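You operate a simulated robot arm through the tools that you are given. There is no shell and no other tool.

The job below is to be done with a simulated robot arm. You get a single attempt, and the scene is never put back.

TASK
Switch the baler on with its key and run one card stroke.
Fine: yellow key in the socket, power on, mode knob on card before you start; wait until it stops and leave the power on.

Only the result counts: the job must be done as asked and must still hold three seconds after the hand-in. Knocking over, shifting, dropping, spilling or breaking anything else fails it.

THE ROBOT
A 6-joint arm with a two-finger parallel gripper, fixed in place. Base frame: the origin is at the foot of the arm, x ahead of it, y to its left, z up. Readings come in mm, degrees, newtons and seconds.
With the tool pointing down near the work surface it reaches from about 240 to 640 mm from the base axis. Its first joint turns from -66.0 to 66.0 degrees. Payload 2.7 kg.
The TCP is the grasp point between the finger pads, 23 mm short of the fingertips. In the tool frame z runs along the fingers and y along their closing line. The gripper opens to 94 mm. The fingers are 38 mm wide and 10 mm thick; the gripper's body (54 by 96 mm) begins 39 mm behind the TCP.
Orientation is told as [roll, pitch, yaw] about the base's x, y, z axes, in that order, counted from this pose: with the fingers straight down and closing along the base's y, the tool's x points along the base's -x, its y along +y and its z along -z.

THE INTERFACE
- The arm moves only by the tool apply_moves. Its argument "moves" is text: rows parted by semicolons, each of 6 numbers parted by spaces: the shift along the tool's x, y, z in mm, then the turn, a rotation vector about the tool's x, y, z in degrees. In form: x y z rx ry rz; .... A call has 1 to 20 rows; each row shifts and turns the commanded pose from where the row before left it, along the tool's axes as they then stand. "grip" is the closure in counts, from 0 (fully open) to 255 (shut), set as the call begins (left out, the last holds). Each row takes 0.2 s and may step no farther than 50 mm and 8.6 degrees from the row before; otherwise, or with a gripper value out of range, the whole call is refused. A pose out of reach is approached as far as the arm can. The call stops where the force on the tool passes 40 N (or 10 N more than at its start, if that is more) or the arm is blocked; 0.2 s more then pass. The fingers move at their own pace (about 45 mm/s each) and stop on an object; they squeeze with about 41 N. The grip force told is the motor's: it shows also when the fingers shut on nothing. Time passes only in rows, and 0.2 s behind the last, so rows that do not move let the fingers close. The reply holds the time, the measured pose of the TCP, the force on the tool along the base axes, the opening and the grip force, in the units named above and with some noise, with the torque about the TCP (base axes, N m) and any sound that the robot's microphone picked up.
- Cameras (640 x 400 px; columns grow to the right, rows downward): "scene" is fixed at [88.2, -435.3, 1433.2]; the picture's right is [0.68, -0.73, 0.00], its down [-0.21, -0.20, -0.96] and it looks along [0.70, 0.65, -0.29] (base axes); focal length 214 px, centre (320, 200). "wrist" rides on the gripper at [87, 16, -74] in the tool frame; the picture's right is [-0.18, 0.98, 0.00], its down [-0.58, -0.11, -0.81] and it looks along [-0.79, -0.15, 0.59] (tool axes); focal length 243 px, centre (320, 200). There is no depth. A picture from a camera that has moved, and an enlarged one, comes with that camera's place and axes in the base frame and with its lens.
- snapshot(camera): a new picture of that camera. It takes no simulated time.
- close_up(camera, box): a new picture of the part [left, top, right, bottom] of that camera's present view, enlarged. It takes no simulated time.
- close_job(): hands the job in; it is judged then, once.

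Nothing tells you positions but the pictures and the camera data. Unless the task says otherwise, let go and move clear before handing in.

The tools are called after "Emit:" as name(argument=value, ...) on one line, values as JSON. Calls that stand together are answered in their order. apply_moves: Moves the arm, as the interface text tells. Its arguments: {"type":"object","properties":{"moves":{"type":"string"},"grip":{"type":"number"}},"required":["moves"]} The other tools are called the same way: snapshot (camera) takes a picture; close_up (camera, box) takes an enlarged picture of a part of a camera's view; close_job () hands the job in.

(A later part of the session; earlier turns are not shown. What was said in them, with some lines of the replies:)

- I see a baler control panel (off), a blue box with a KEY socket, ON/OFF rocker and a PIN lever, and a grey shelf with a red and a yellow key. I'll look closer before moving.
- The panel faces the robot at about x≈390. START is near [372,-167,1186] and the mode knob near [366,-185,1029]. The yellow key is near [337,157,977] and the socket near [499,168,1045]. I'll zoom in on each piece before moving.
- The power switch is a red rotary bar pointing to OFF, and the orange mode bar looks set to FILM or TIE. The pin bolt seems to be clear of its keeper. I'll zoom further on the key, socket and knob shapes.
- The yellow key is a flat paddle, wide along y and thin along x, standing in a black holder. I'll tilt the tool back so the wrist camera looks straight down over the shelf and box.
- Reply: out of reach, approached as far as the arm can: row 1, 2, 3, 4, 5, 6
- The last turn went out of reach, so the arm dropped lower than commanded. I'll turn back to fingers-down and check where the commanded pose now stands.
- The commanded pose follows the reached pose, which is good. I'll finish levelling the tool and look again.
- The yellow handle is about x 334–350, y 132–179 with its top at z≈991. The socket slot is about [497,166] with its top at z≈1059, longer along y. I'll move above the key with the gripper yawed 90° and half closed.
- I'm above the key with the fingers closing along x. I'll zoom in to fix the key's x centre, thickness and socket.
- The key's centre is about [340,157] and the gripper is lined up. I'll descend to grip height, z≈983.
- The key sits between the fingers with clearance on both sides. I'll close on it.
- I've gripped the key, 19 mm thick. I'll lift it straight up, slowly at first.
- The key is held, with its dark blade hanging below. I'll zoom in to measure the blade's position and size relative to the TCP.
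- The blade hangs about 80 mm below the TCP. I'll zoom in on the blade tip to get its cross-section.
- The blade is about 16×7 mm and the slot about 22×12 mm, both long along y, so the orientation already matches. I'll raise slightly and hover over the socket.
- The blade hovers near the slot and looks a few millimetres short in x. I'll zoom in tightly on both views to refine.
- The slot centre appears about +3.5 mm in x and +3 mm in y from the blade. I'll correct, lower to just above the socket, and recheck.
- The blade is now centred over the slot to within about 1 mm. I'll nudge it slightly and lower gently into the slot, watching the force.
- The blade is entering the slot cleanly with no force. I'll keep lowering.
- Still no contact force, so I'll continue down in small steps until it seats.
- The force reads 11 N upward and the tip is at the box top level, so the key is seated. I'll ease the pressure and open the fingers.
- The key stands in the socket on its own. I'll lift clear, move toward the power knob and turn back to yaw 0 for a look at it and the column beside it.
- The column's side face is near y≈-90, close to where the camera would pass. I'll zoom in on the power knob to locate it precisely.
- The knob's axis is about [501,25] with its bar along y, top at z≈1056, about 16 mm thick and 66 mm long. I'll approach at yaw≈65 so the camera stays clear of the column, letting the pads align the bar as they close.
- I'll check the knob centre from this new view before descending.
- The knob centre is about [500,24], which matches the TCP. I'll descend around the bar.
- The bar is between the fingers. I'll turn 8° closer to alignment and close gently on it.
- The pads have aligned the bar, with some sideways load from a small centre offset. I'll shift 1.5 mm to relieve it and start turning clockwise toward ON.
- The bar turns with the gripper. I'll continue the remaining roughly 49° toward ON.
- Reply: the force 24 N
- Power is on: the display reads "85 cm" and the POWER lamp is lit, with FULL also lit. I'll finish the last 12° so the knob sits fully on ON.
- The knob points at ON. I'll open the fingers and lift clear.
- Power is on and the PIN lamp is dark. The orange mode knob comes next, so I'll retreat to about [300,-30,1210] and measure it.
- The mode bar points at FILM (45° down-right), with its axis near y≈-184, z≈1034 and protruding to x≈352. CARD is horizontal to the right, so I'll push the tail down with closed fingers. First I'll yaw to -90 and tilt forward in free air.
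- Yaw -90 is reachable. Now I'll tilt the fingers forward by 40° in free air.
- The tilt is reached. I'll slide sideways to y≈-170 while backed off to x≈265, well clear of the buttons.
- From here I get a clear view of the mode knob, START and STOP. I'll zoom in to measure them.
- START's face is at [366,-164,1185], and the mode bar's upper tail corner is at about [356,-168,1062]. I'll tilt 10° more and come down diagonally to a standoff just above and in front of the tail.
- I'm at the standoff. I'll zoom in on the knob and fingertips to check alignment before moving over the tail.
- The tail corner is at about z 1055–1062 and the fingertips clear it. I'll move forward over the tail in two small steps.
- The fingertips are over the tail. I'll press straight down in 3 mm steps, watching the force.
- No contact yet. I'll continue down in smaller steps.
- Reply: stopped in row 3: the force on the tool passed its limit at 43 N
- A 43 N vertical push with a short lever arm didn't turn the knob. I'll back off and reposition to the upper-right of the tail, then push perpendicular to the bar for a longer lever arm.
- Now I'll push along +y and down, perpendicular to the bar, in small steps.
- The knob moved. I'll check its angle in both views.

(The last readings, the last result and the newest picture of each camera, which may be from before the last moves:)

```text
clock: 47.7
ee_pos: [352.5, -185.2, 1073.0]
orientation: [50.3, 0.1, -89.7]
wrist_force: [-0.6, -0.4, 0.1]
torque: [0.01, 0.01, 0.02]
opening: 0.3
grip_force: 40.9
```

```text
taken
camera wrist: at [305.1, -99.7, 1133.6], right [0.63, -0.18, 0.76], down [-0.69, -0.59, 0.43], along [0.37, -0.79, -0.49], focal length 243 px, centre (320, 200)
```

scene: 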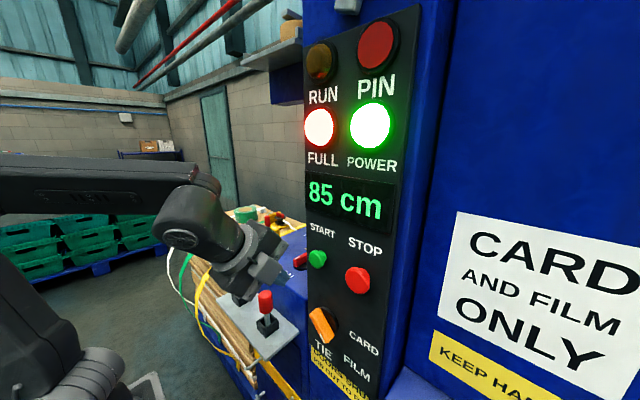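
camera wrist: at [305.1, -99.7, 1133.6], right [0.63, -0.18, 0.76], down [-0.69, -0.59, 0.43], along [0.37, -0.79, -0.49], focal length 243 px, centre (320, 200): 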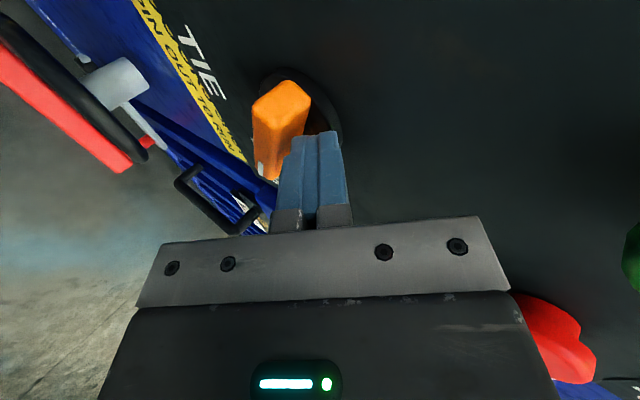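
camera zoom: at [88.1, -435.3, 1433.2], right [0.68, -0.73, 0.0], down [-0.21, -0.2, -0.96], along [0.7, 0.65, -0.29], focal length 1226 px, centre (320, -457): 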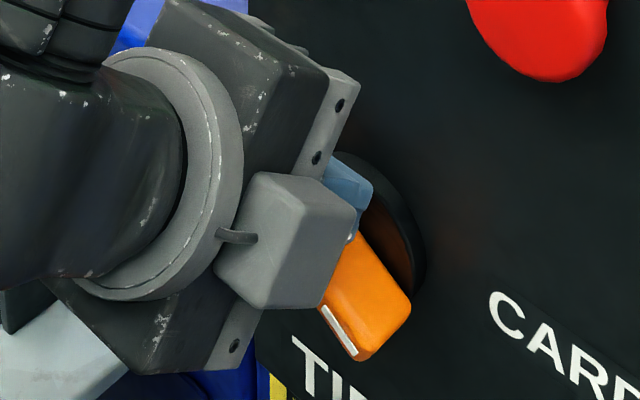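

It's turning in the right direction and holds where left. I'll continue the push, bending more downward as it rotates.

Emit:
apply_moves(moves="1.3 -1.23 1.02 0 0 0; 1.3 -1.23 1.02 0 0 0; 1.3 -1.23 1.02 0 0 0; 0 0 0 0 0 0")

Emit:
close_up(camera="wrist", box=[220, 50, 420, 200])

Emit:
close_up(camera="scene", box=[290, 280, 350, 350])

```text
clock: 48.7
ee_pos: [353.7, -181.8, 1068.1]
orientation: [50.5, 0.0, -89.7]
wrist_force: [-0.9, 0.7, 1.4]
torque: [0.01, 0.01, -0.01]
opening: 0.0
grip_force: 40.7
```

```text
2.67 times, centred on (320, 125) of wrist
camera zoom: at [305.9, -95.9, 1129.7], right [0.63, -0.18, 0.76], down [-0.69, -0.59, 0.43], along [0.37, -0.79, -0.49], focal length 647 px, centre (320, 400)
```

zoom: 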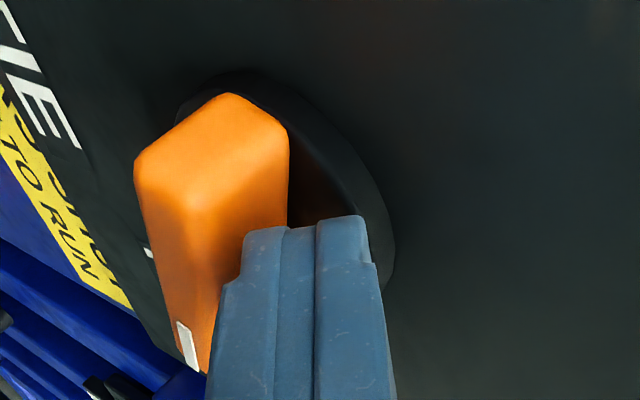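

```text
5.71 times, centred on (320, 315) of scene
camera zoom: at [88.1, -435.3, 1433.2], right [0.68, -0.73, 0.0], down [-0.21, -0.2, -0.96], along [0.7, 0.65, -0.29], focal length 1226 px, centre (320, -457)
```

zoom: 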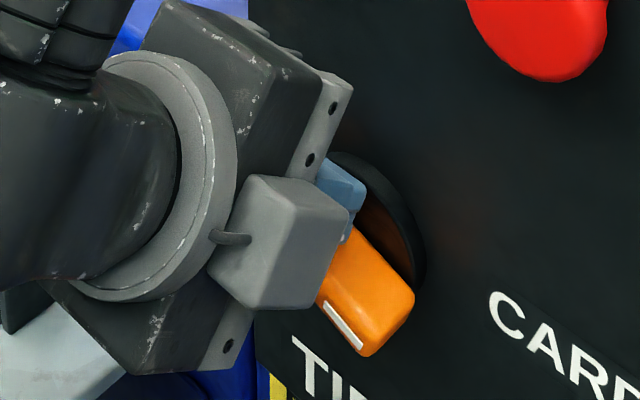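

It's continuing to rotate, roughly halfway. I'll keep pushing, now mostly downward, while easing back slightly in x.

Emit:
apply_moves(moves="1 -1.99 0.73 0 0 0; 1 -1.99 0.73 0 0 0; 0.8 -1.7 1.1 0 0 0; 0 0 0 0 0 0")

Emit:
close_up(camera="wrist", box=[220, 50, 420, 200])

Emit:
close_up(camera="scene", box=[290, 280, 350, 350])

```text
clock: 49.7
ee_pos: [350.5, -177.8, 1062.0]
orientation: [50.3, 0.0, -89.7]
wrist_force: [0.1, 0.5, -0.9]
torque: [0.0, 0.04, -0.01]
opening: 0.0
grip_force: 41.2
```

```text
2.67 times, centred on (320, 125) of wrist
camera zoom: at [303.0, -92.7, 1123.5], right [0.63, -0.18, 0.76], down [-0.69, -0.59, 0.43], along [0.37, -0.79, -0.49], focal length 647 px, centre (320, 400)
```

zoom: 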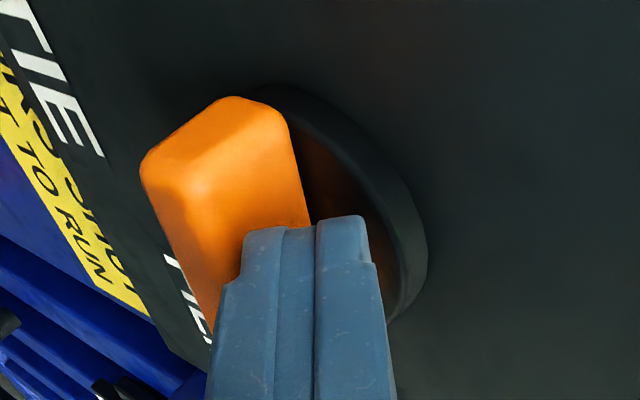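

```text
5.71 times, centred on (320, 315) of scene
camera zoom: at [88.2, -435.3, 1433.2], right [0.68, -0.73, 0.0], down [-0.21, -0.2, -0.96], along [0.7, 0.65, -0.29], focal length 1226 px, centre (320, -457)
```

zoom: 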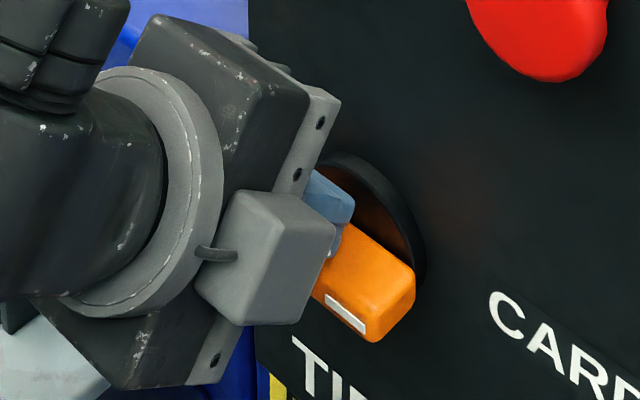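

The bar's white mark now runs nearly parallel to the CARD text baseline, so it is close to horizontal. I'll zoom in to measure before pushing further.

Emit:
close_up(camera="scene", box=[314, 322, 338, 342])

Emit:
close_up(camera="scene", box=[305, 290, 390, 380])

```text
16.00 times, centred on (326, 332) of scene
camera zoom: at [88.2, -435.3, 1433.2], right [0.68, -0.73, 0.0], down [-0.21, -0.2, -0.96], along [0.7, 0.65, -0.29], focal length 3432 px, centre (224, -1912)
```

zoom: 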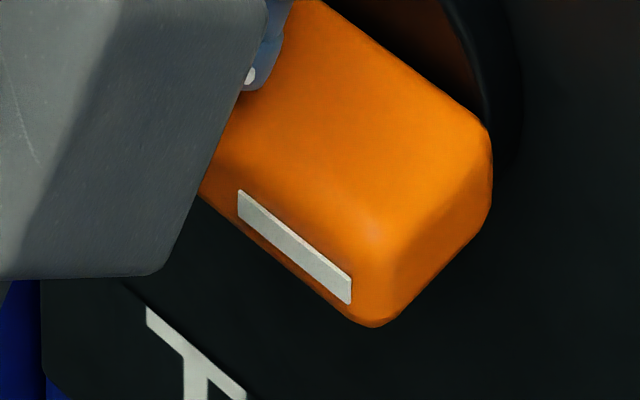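

```text
4.44 times, centred on (348, 335) of scene
camera zoom: at [88.2, -435.3, 1433.2], right [0.68, -0.73, 0.0], down [-0.21, -0.2, -0.96], along [0.7, 0.65, -0.29], focal length 953 px, centre (198, -400)
```

zoom: 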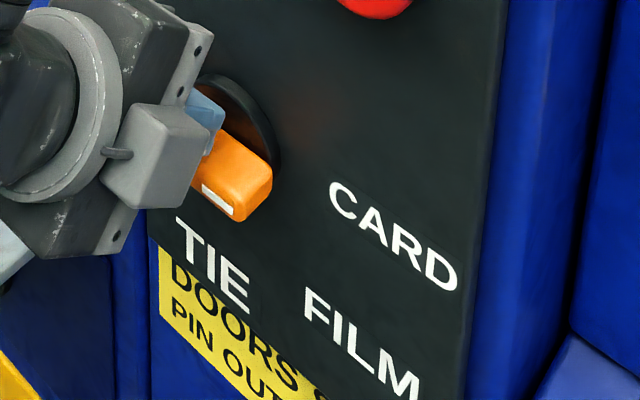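

The bar is within a few degrees of horizontal. I'll back off and check it unobstructed.

Emit:
apply_moves(moves="0 7.7 -6.4 0 0 0; 0 7.7 -6.4 0 0 0; 0 -19.2 -23.1 0 0 0; 0 -19.2 -23.1 0 0 0; 0 0 0 0 0 0")

Emit:
snapshot(camera="wrist")

Emit:
close_up(camera="scene", box=[305, 300, 345, 350])

Emit:
snapshot(camera="scene")

```text
clock: 50.9
ee_pos: [289.3, -176.4, 1085.0]
orientation: [50.4, 0.1, -89.6]
wrist_force: [-0.3, -1.2, -1.4]
torque: [0.01, 0.0, 0.01]
opening: 0.0
grip_force: 40.7
```

```text
taken
camera wrist: at [242.3, -91.7, 1145.6], right [0.63, -0.18, 0.76], down [-0.69, -0.59, 0.43], along [0.37, -0.79, -0.49], focal length 243 px, centre (320, 200)
```

wrist: 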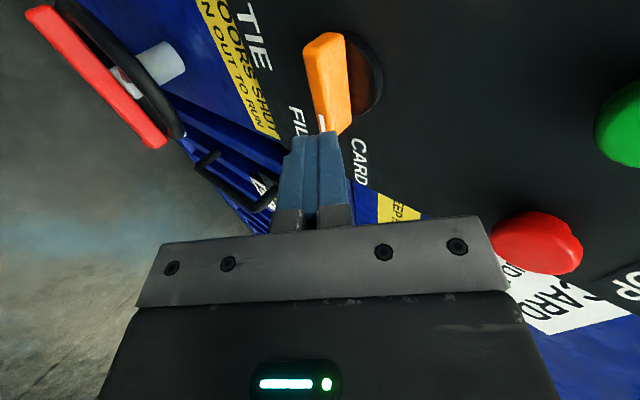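

```text
8.00 times, centred on (325, 325) of scene
camera zoom: at [88.1, -435.3, 1433.2], right [0.68, -0.73, 0.0], down [-0.21, -0.2, -0.96], along [0.7, 0.65, -0.29], focal length 1716 px, centre (280, -800)
```

zoom: 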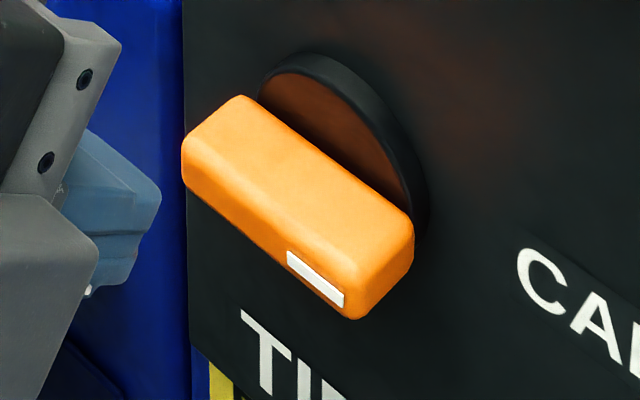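

```text
taken
```

scene: 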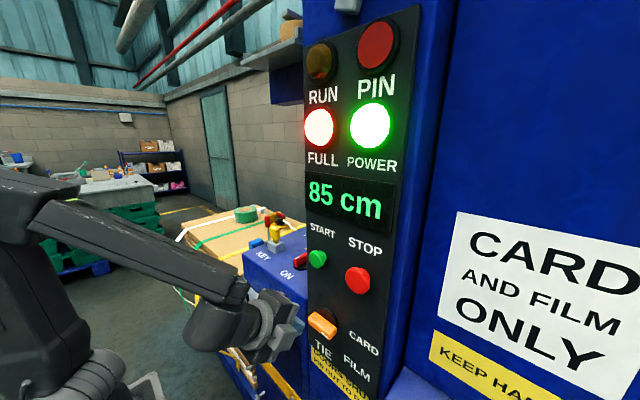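

The mode bar is horizontal on CARD to within about 2°. Now I'll rise in front of the START button, staying backed off.

Emit:
apply_moves(moves="3.8 27.5 -22.7 0 0 0; 3.8 27.5 -22.7 0 0 0; 3.8 27.4 -22.8 0 0 0; 0 0 0 0 0 0")

Emit:
snapshot(camera="wrist")

Emit:
close_up(camera="scene", box=[240, 180, 400, 320])

```text
clock: 51.9
ee_pos: [290.0, -166.2, 1190.2]
orientation: [50.4, 0.1, -89.6]
wrist_force: [0.5, 0.4, -0.7]
torque: [0.0, -0.05, -0.01]
opening: 0.1
grip_force: 41.0
```

```text
taken
camera wrist: at [242.4, -80.6, 1251.9], right [0.63, -0.18, 0.76], down [-0.69, -0.59, 0.43], along [0.37, -0.79, -0.49], focal length 243 px, centre (320, 200)
```

wrist: 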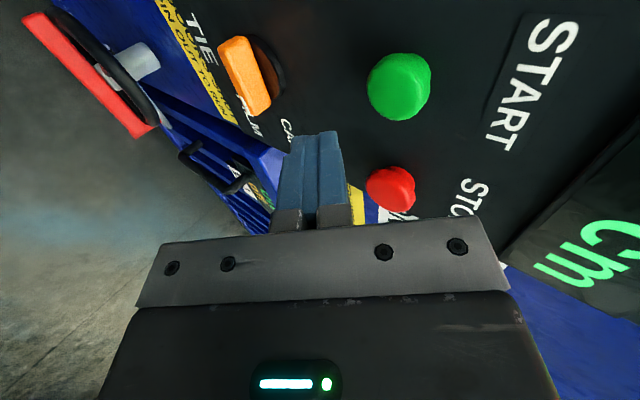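

```text
2.86 times, centred on (320, 250) of scene
camera zoom: at [88.2, -435.3, 1433.2], right [0.68, -0.73, 0.0], down [-0.21, -0.2, -0.96], along [0.7, 0.65, -0.29], focal length 613 px, centre (320, 57)
```

zoom: 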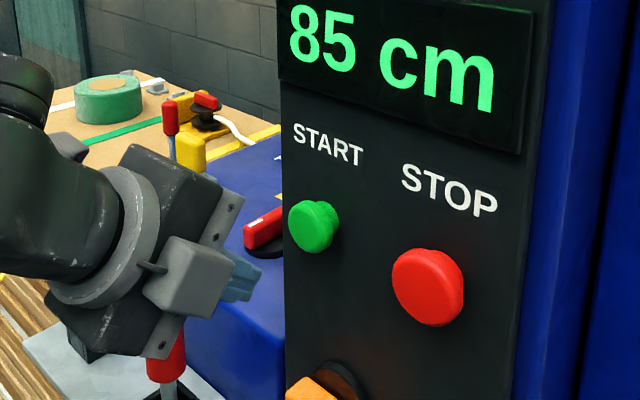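

START is confirmed near [366,-165,1186]. I'll approach to about 8 mm short of it.

Emit:
apply_moves(moves="0.5 14.8 16.3 0 0 0; 0.5 14.8 16.3 0 0 0; 0 0 0 0 0 0")

Emit:
close_up(camera="wrist", box=[240, 60, 440, 200])

Emit:
close_up(camera="scene", box=[280, 230, 360, 290])

```text
clock: 52.7
ee_pos: [333.6, -166.5, 1193.9]
orientation: [50.5, 0.1, -89.7]
wrist_force: [-0.6, -0.2, -0.7]
torque: [-0.02, -0.03, -0.01]
opening: 0.4
grip_force: 40.9
```

```text
2.86 times, centred on (340, 130) of wrist
camera zoom: at [285.8, -81.0, 1254.1], right [0.63, -0.18, 0.76], down [-0.69, -0.59, 0.43], along [0.37, -0.79, -0.49], focal length 693 px, centre (263, 400)
```

zoom: 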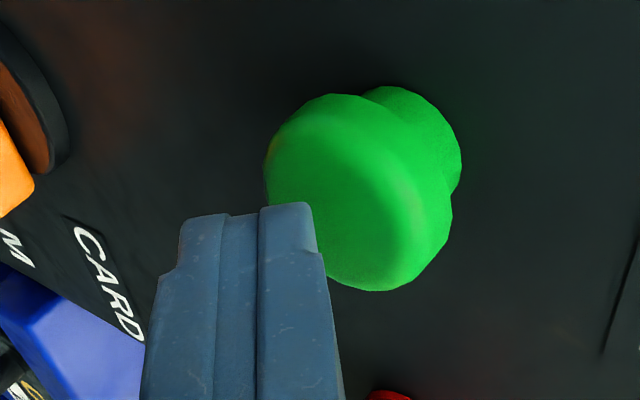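

```text
6.67 times, centred on (320, 260) of scene
camera zoom: at [88.2, -435.3, 1433.2], right [0.68, -0.73, 0.0], down [-0.21, -0.2, -0.96], along [0.7, 0.65, -0.29], focal length 1430 px, centre (320, -200)
```

zoom: 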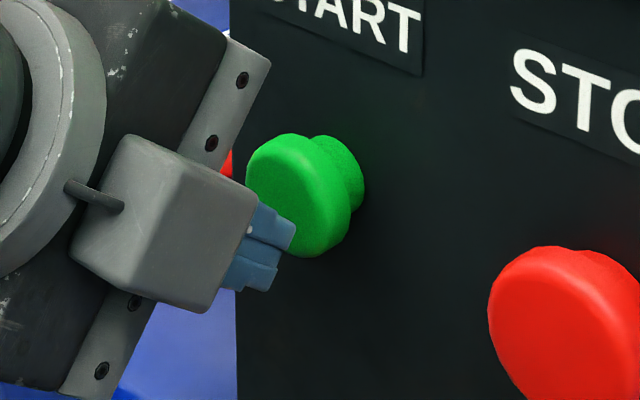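

The fingertip is in front of the START cap. I'll press in 2 mm steps.

Emit:
apply_moves(moves="0 1.27 1.54 0 0 0; 0 1.27 1.54 0 0 0; 0 1.27 1.54 0 0 0; 0 1.27 1.54 0 0 0; 0 1.27 1.54 0 0 0; 0 1.27 1.54 0 0 0; 0 0 0 0 0 0")

Emit:
snapshot(camera="scene")

```text
clock: 54.3
ee_pos: [345.6, -165.8, 1193.5]
orientation: [50.4, 0.1, -89.7]
wrist_force: [-4.6, 0.2, 0.9]
torque: [-0.01, 0.02, 0.03]
opening: 0.0
grip_force: 41.1
```

```text
taken
```

scene: 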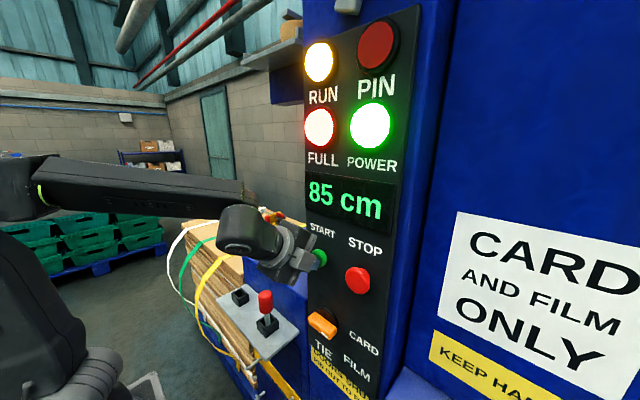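

The RUN lamp is lit, so the stroke has started. I'll back away from the button and wait.

Emit:
apply_moves(moves="0 -16 -19.3 0 0 0; 0 -16 -19.3 0 0 0; 0 0 0 0 0 0; 0 0 0 0 0 0; 0 0 0 0 0 0; 0 0 0 0 0 0; 0 0 0 0 0 0")

Emit:
snapshot(camera="scene")

```text
clock: 55.9
ee_pos: [294.9, -167.1, 1193.5]
orientation: [50.4, 0.0, -89.8]
wrist_force: [-0.6, -0.5, -0.4]
torque: [-0.01, -0.03, 0.0]
opening: 0.0
grip_force: 41.1
```

```text
taken
```

scene: 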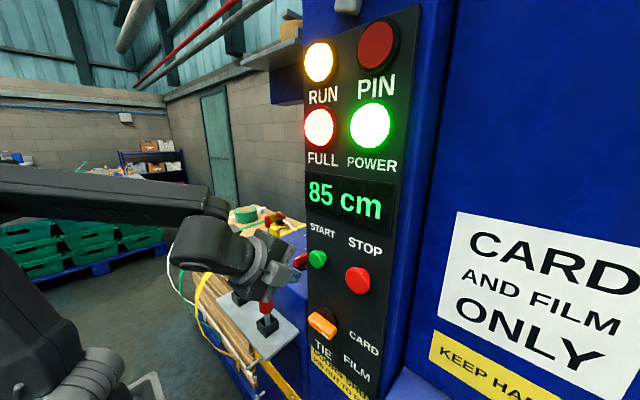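

RUN is still lit. I'll wait for the stroke to finish.

Emit:
apply_moves(moves="0 0 0 0 0 0; 0 0 0 0 0 0; 0 0 0 0 0 0; 0 0 0 0 0 0; 0 0 0 0 0 0; 0 0 0 0 0 0; 0 0 0 0 0 0; 0 0 0 0 0 0; 0 0 0 0 0 0; 0 0 0 0 0 0; 0 0 0 0 0 0; 0 0 0 0 0 0; 0 0 0 0 0 0; 0 0 0 0 0 0; 0 0 0 0 0 0; 0 0 0 0 0 0; 0 0 0 0 0 0; 0 0 0 0 0 0; 0 0 0 0 0 0; 0 0 0 0 0 0")

Emit:
snapshot(camera="scene")

```text
clock: 60.1
ee_pos: [294.5, -166.4, 1192.6]
orientation: [50.3, 0.1, -89.7]
wrist_force: [0.0, 0.3, -0.3]
torque: [-0.01, 0.02, -0.03]
opening: 0.0
grip_force: 41.3
```

```text
taken
```

scene: 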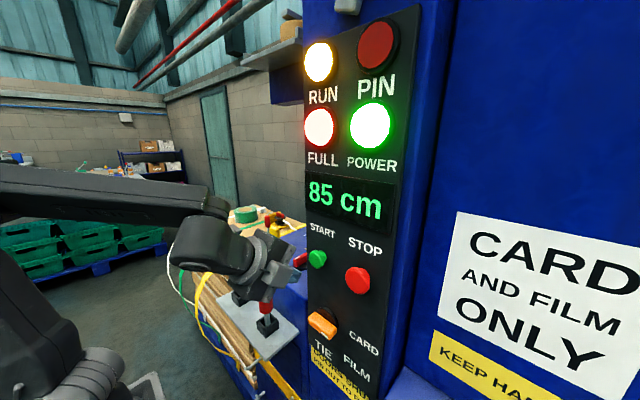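

The machine is still running, so I'll keep waiting.

Emit:
apply_moves(moves="0 0 0 0 0 0; 0 0 0 0 0 0; 0 0 0 0 0 0; 0 0 0 0 0 0; 0 0 0 0 0 0; 0 0 0 0 0 0; 0 0 0 0 0 0; 0 0 0 0 0 0; 0 0 0 0 0 0; 0 0 0 0 0 0; 0 0 0 0 0 0; 0 0 0 0 0 0; 0 0 0 0 0 0; 0 0 0 0 0 0; 0 0 0 0 0 0; 0 0 0 0 0 0; 0 0 0 0 0 0; 0 0 0 0 0 0; 0 0 0 0 0 0; 0 0 0 0 0 0")

Emit:
snapshot(camera="scene")

```text
clock: 64.3
ee_pos: [295.0, -165.7, 1191.7]
orientation: [50.4, 0.1, -89.8]
wrist_force: [0.9, -0.6, 0.6]
torque: [0.0, -0.01, 0.01]
opening: 0.0
grip_force: 41.4
```

```text
taken
```

scene: 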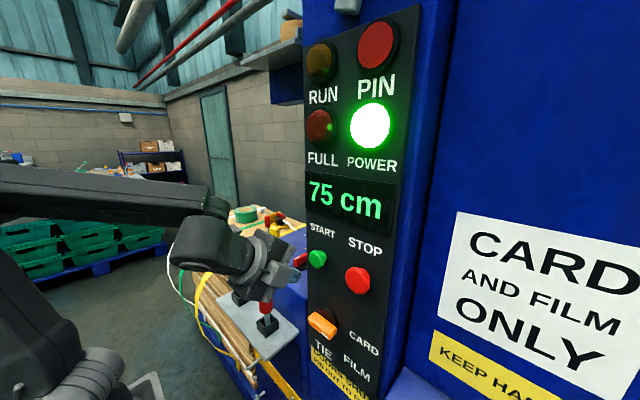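

The stroke is finished: RUN is off, the display reads 75 cm, FULL is cleared and POWER is still on. I'll move the arm clear and verify the final state.

Emit:
apply_moves(moves="0 -10 -12 0 0 0; 40 0 0 0 0 0; 40 0 0 0 0 0; 40 0 0 0 0 0; 0 0 0 0 0 0; 0 0 0 0 0 0; 0 0 0 0 0 0", grip=120)

Emit:
snapshot(camera="scene")

Emit:
close_up(camera="scene", box=[240, 200, 400, 350])

Emit:
close_up(camera="scene", box=[215, 200, 310, 345])

Emit:
snapshot(camera="wrist")

```text
clock: 65.9
ee_pos: [280.5, -44.3, 1194.9]
orientation: [50.4, 0.1, -89.7]
wrist_force: [0.6, 0.1, -0.3]
torque: [-0.03, -0.01, -0.01]
opening: 49.9
grip_force: 0.0
```

```text
taken
```

scene: 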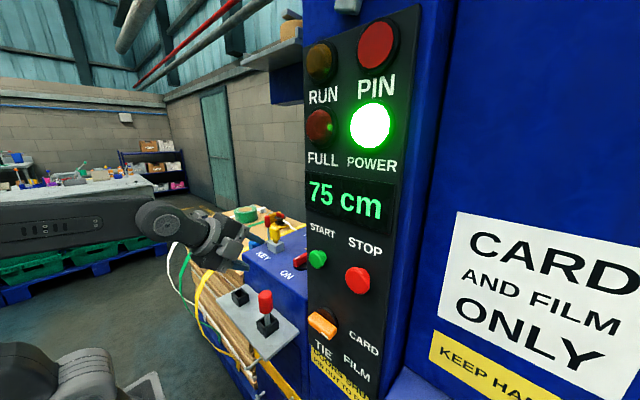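

```text
2.67 times, centred on (320, 275) of scene
camera zoom: at [88.2, -435.3, 1433.2], right [0.68, -0.73, 0.0], down [-0.21, -0.2, -0.96], along [0.7, 0.65, -0.29], focal length 572 px, centre (320, 0)
```

zoom: 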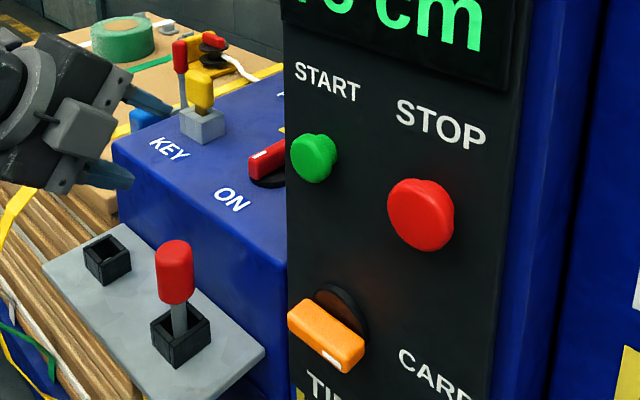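

```text
2.76 times, centred on (262, 272) of scene
camera zoom: at [88.2, -435.3, 1433.2], right [0.68, -0.73, 0.0], down [-0.21, -0.2, -0.96], along [0.7, 0.65, -0.29], focal length 592 px, centre (479, 0)
```

zoom: 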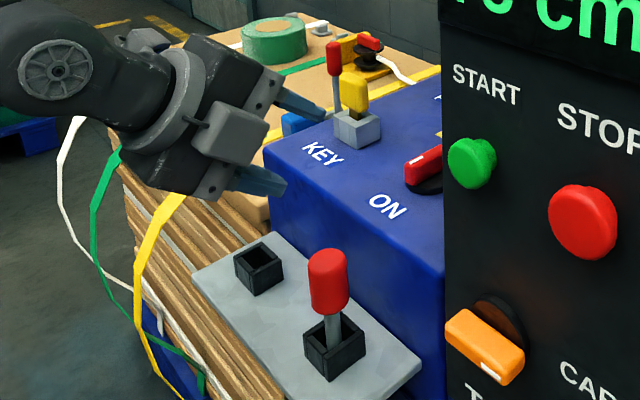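

```text
taken
camera wrist: at [233.6, 40.9, 1256.0], right [0.63, -0.18, 0.76], down [-0.69, -0.59, 0.43], along [0.37, -0.79, -0.49], focal length 243 px, centre (320, 200)
```

wrist: 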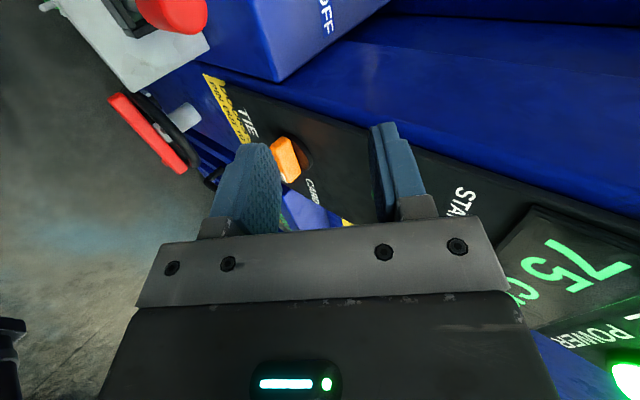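

The yellow key is in the socket, the power knob is on ON with the POWER lamp lit, and the mode knob is on CARD. One stroke has run and stopped (85 → 75 cm), the red key is untouched, and the arm is clear. I'm handing in.

Emit:
close_job()

```text
The job is handed in.
```

The baler is on with its yellow key in the socket, and one card stroke has run and stopped. I handed the job in.

- **Key and power:** the yellow key stands in the KEY socket. The power knob points at ON, and I left the POWER lamp lit.
- **Mode:** the mode knob was on FILM. I turned it to CARD before pressing START; by the camera it sits within about 2° of the mark.
- **Stroke:** I pressed START once. The RUN lamp came on and went out by itself within about 10 seconds. The display went from 85 cm to 75 cm.
- **FULL lamp:** it was lit when the power came on, and it went out with the stroke.

While turning the mode knob, my first push stopped at the 43 N force limit without moving it. A push from a better angle turned it. In the last pictures the red key is still in its holder, nothing looks knocked or shifted, and the arm is clear of the panel.
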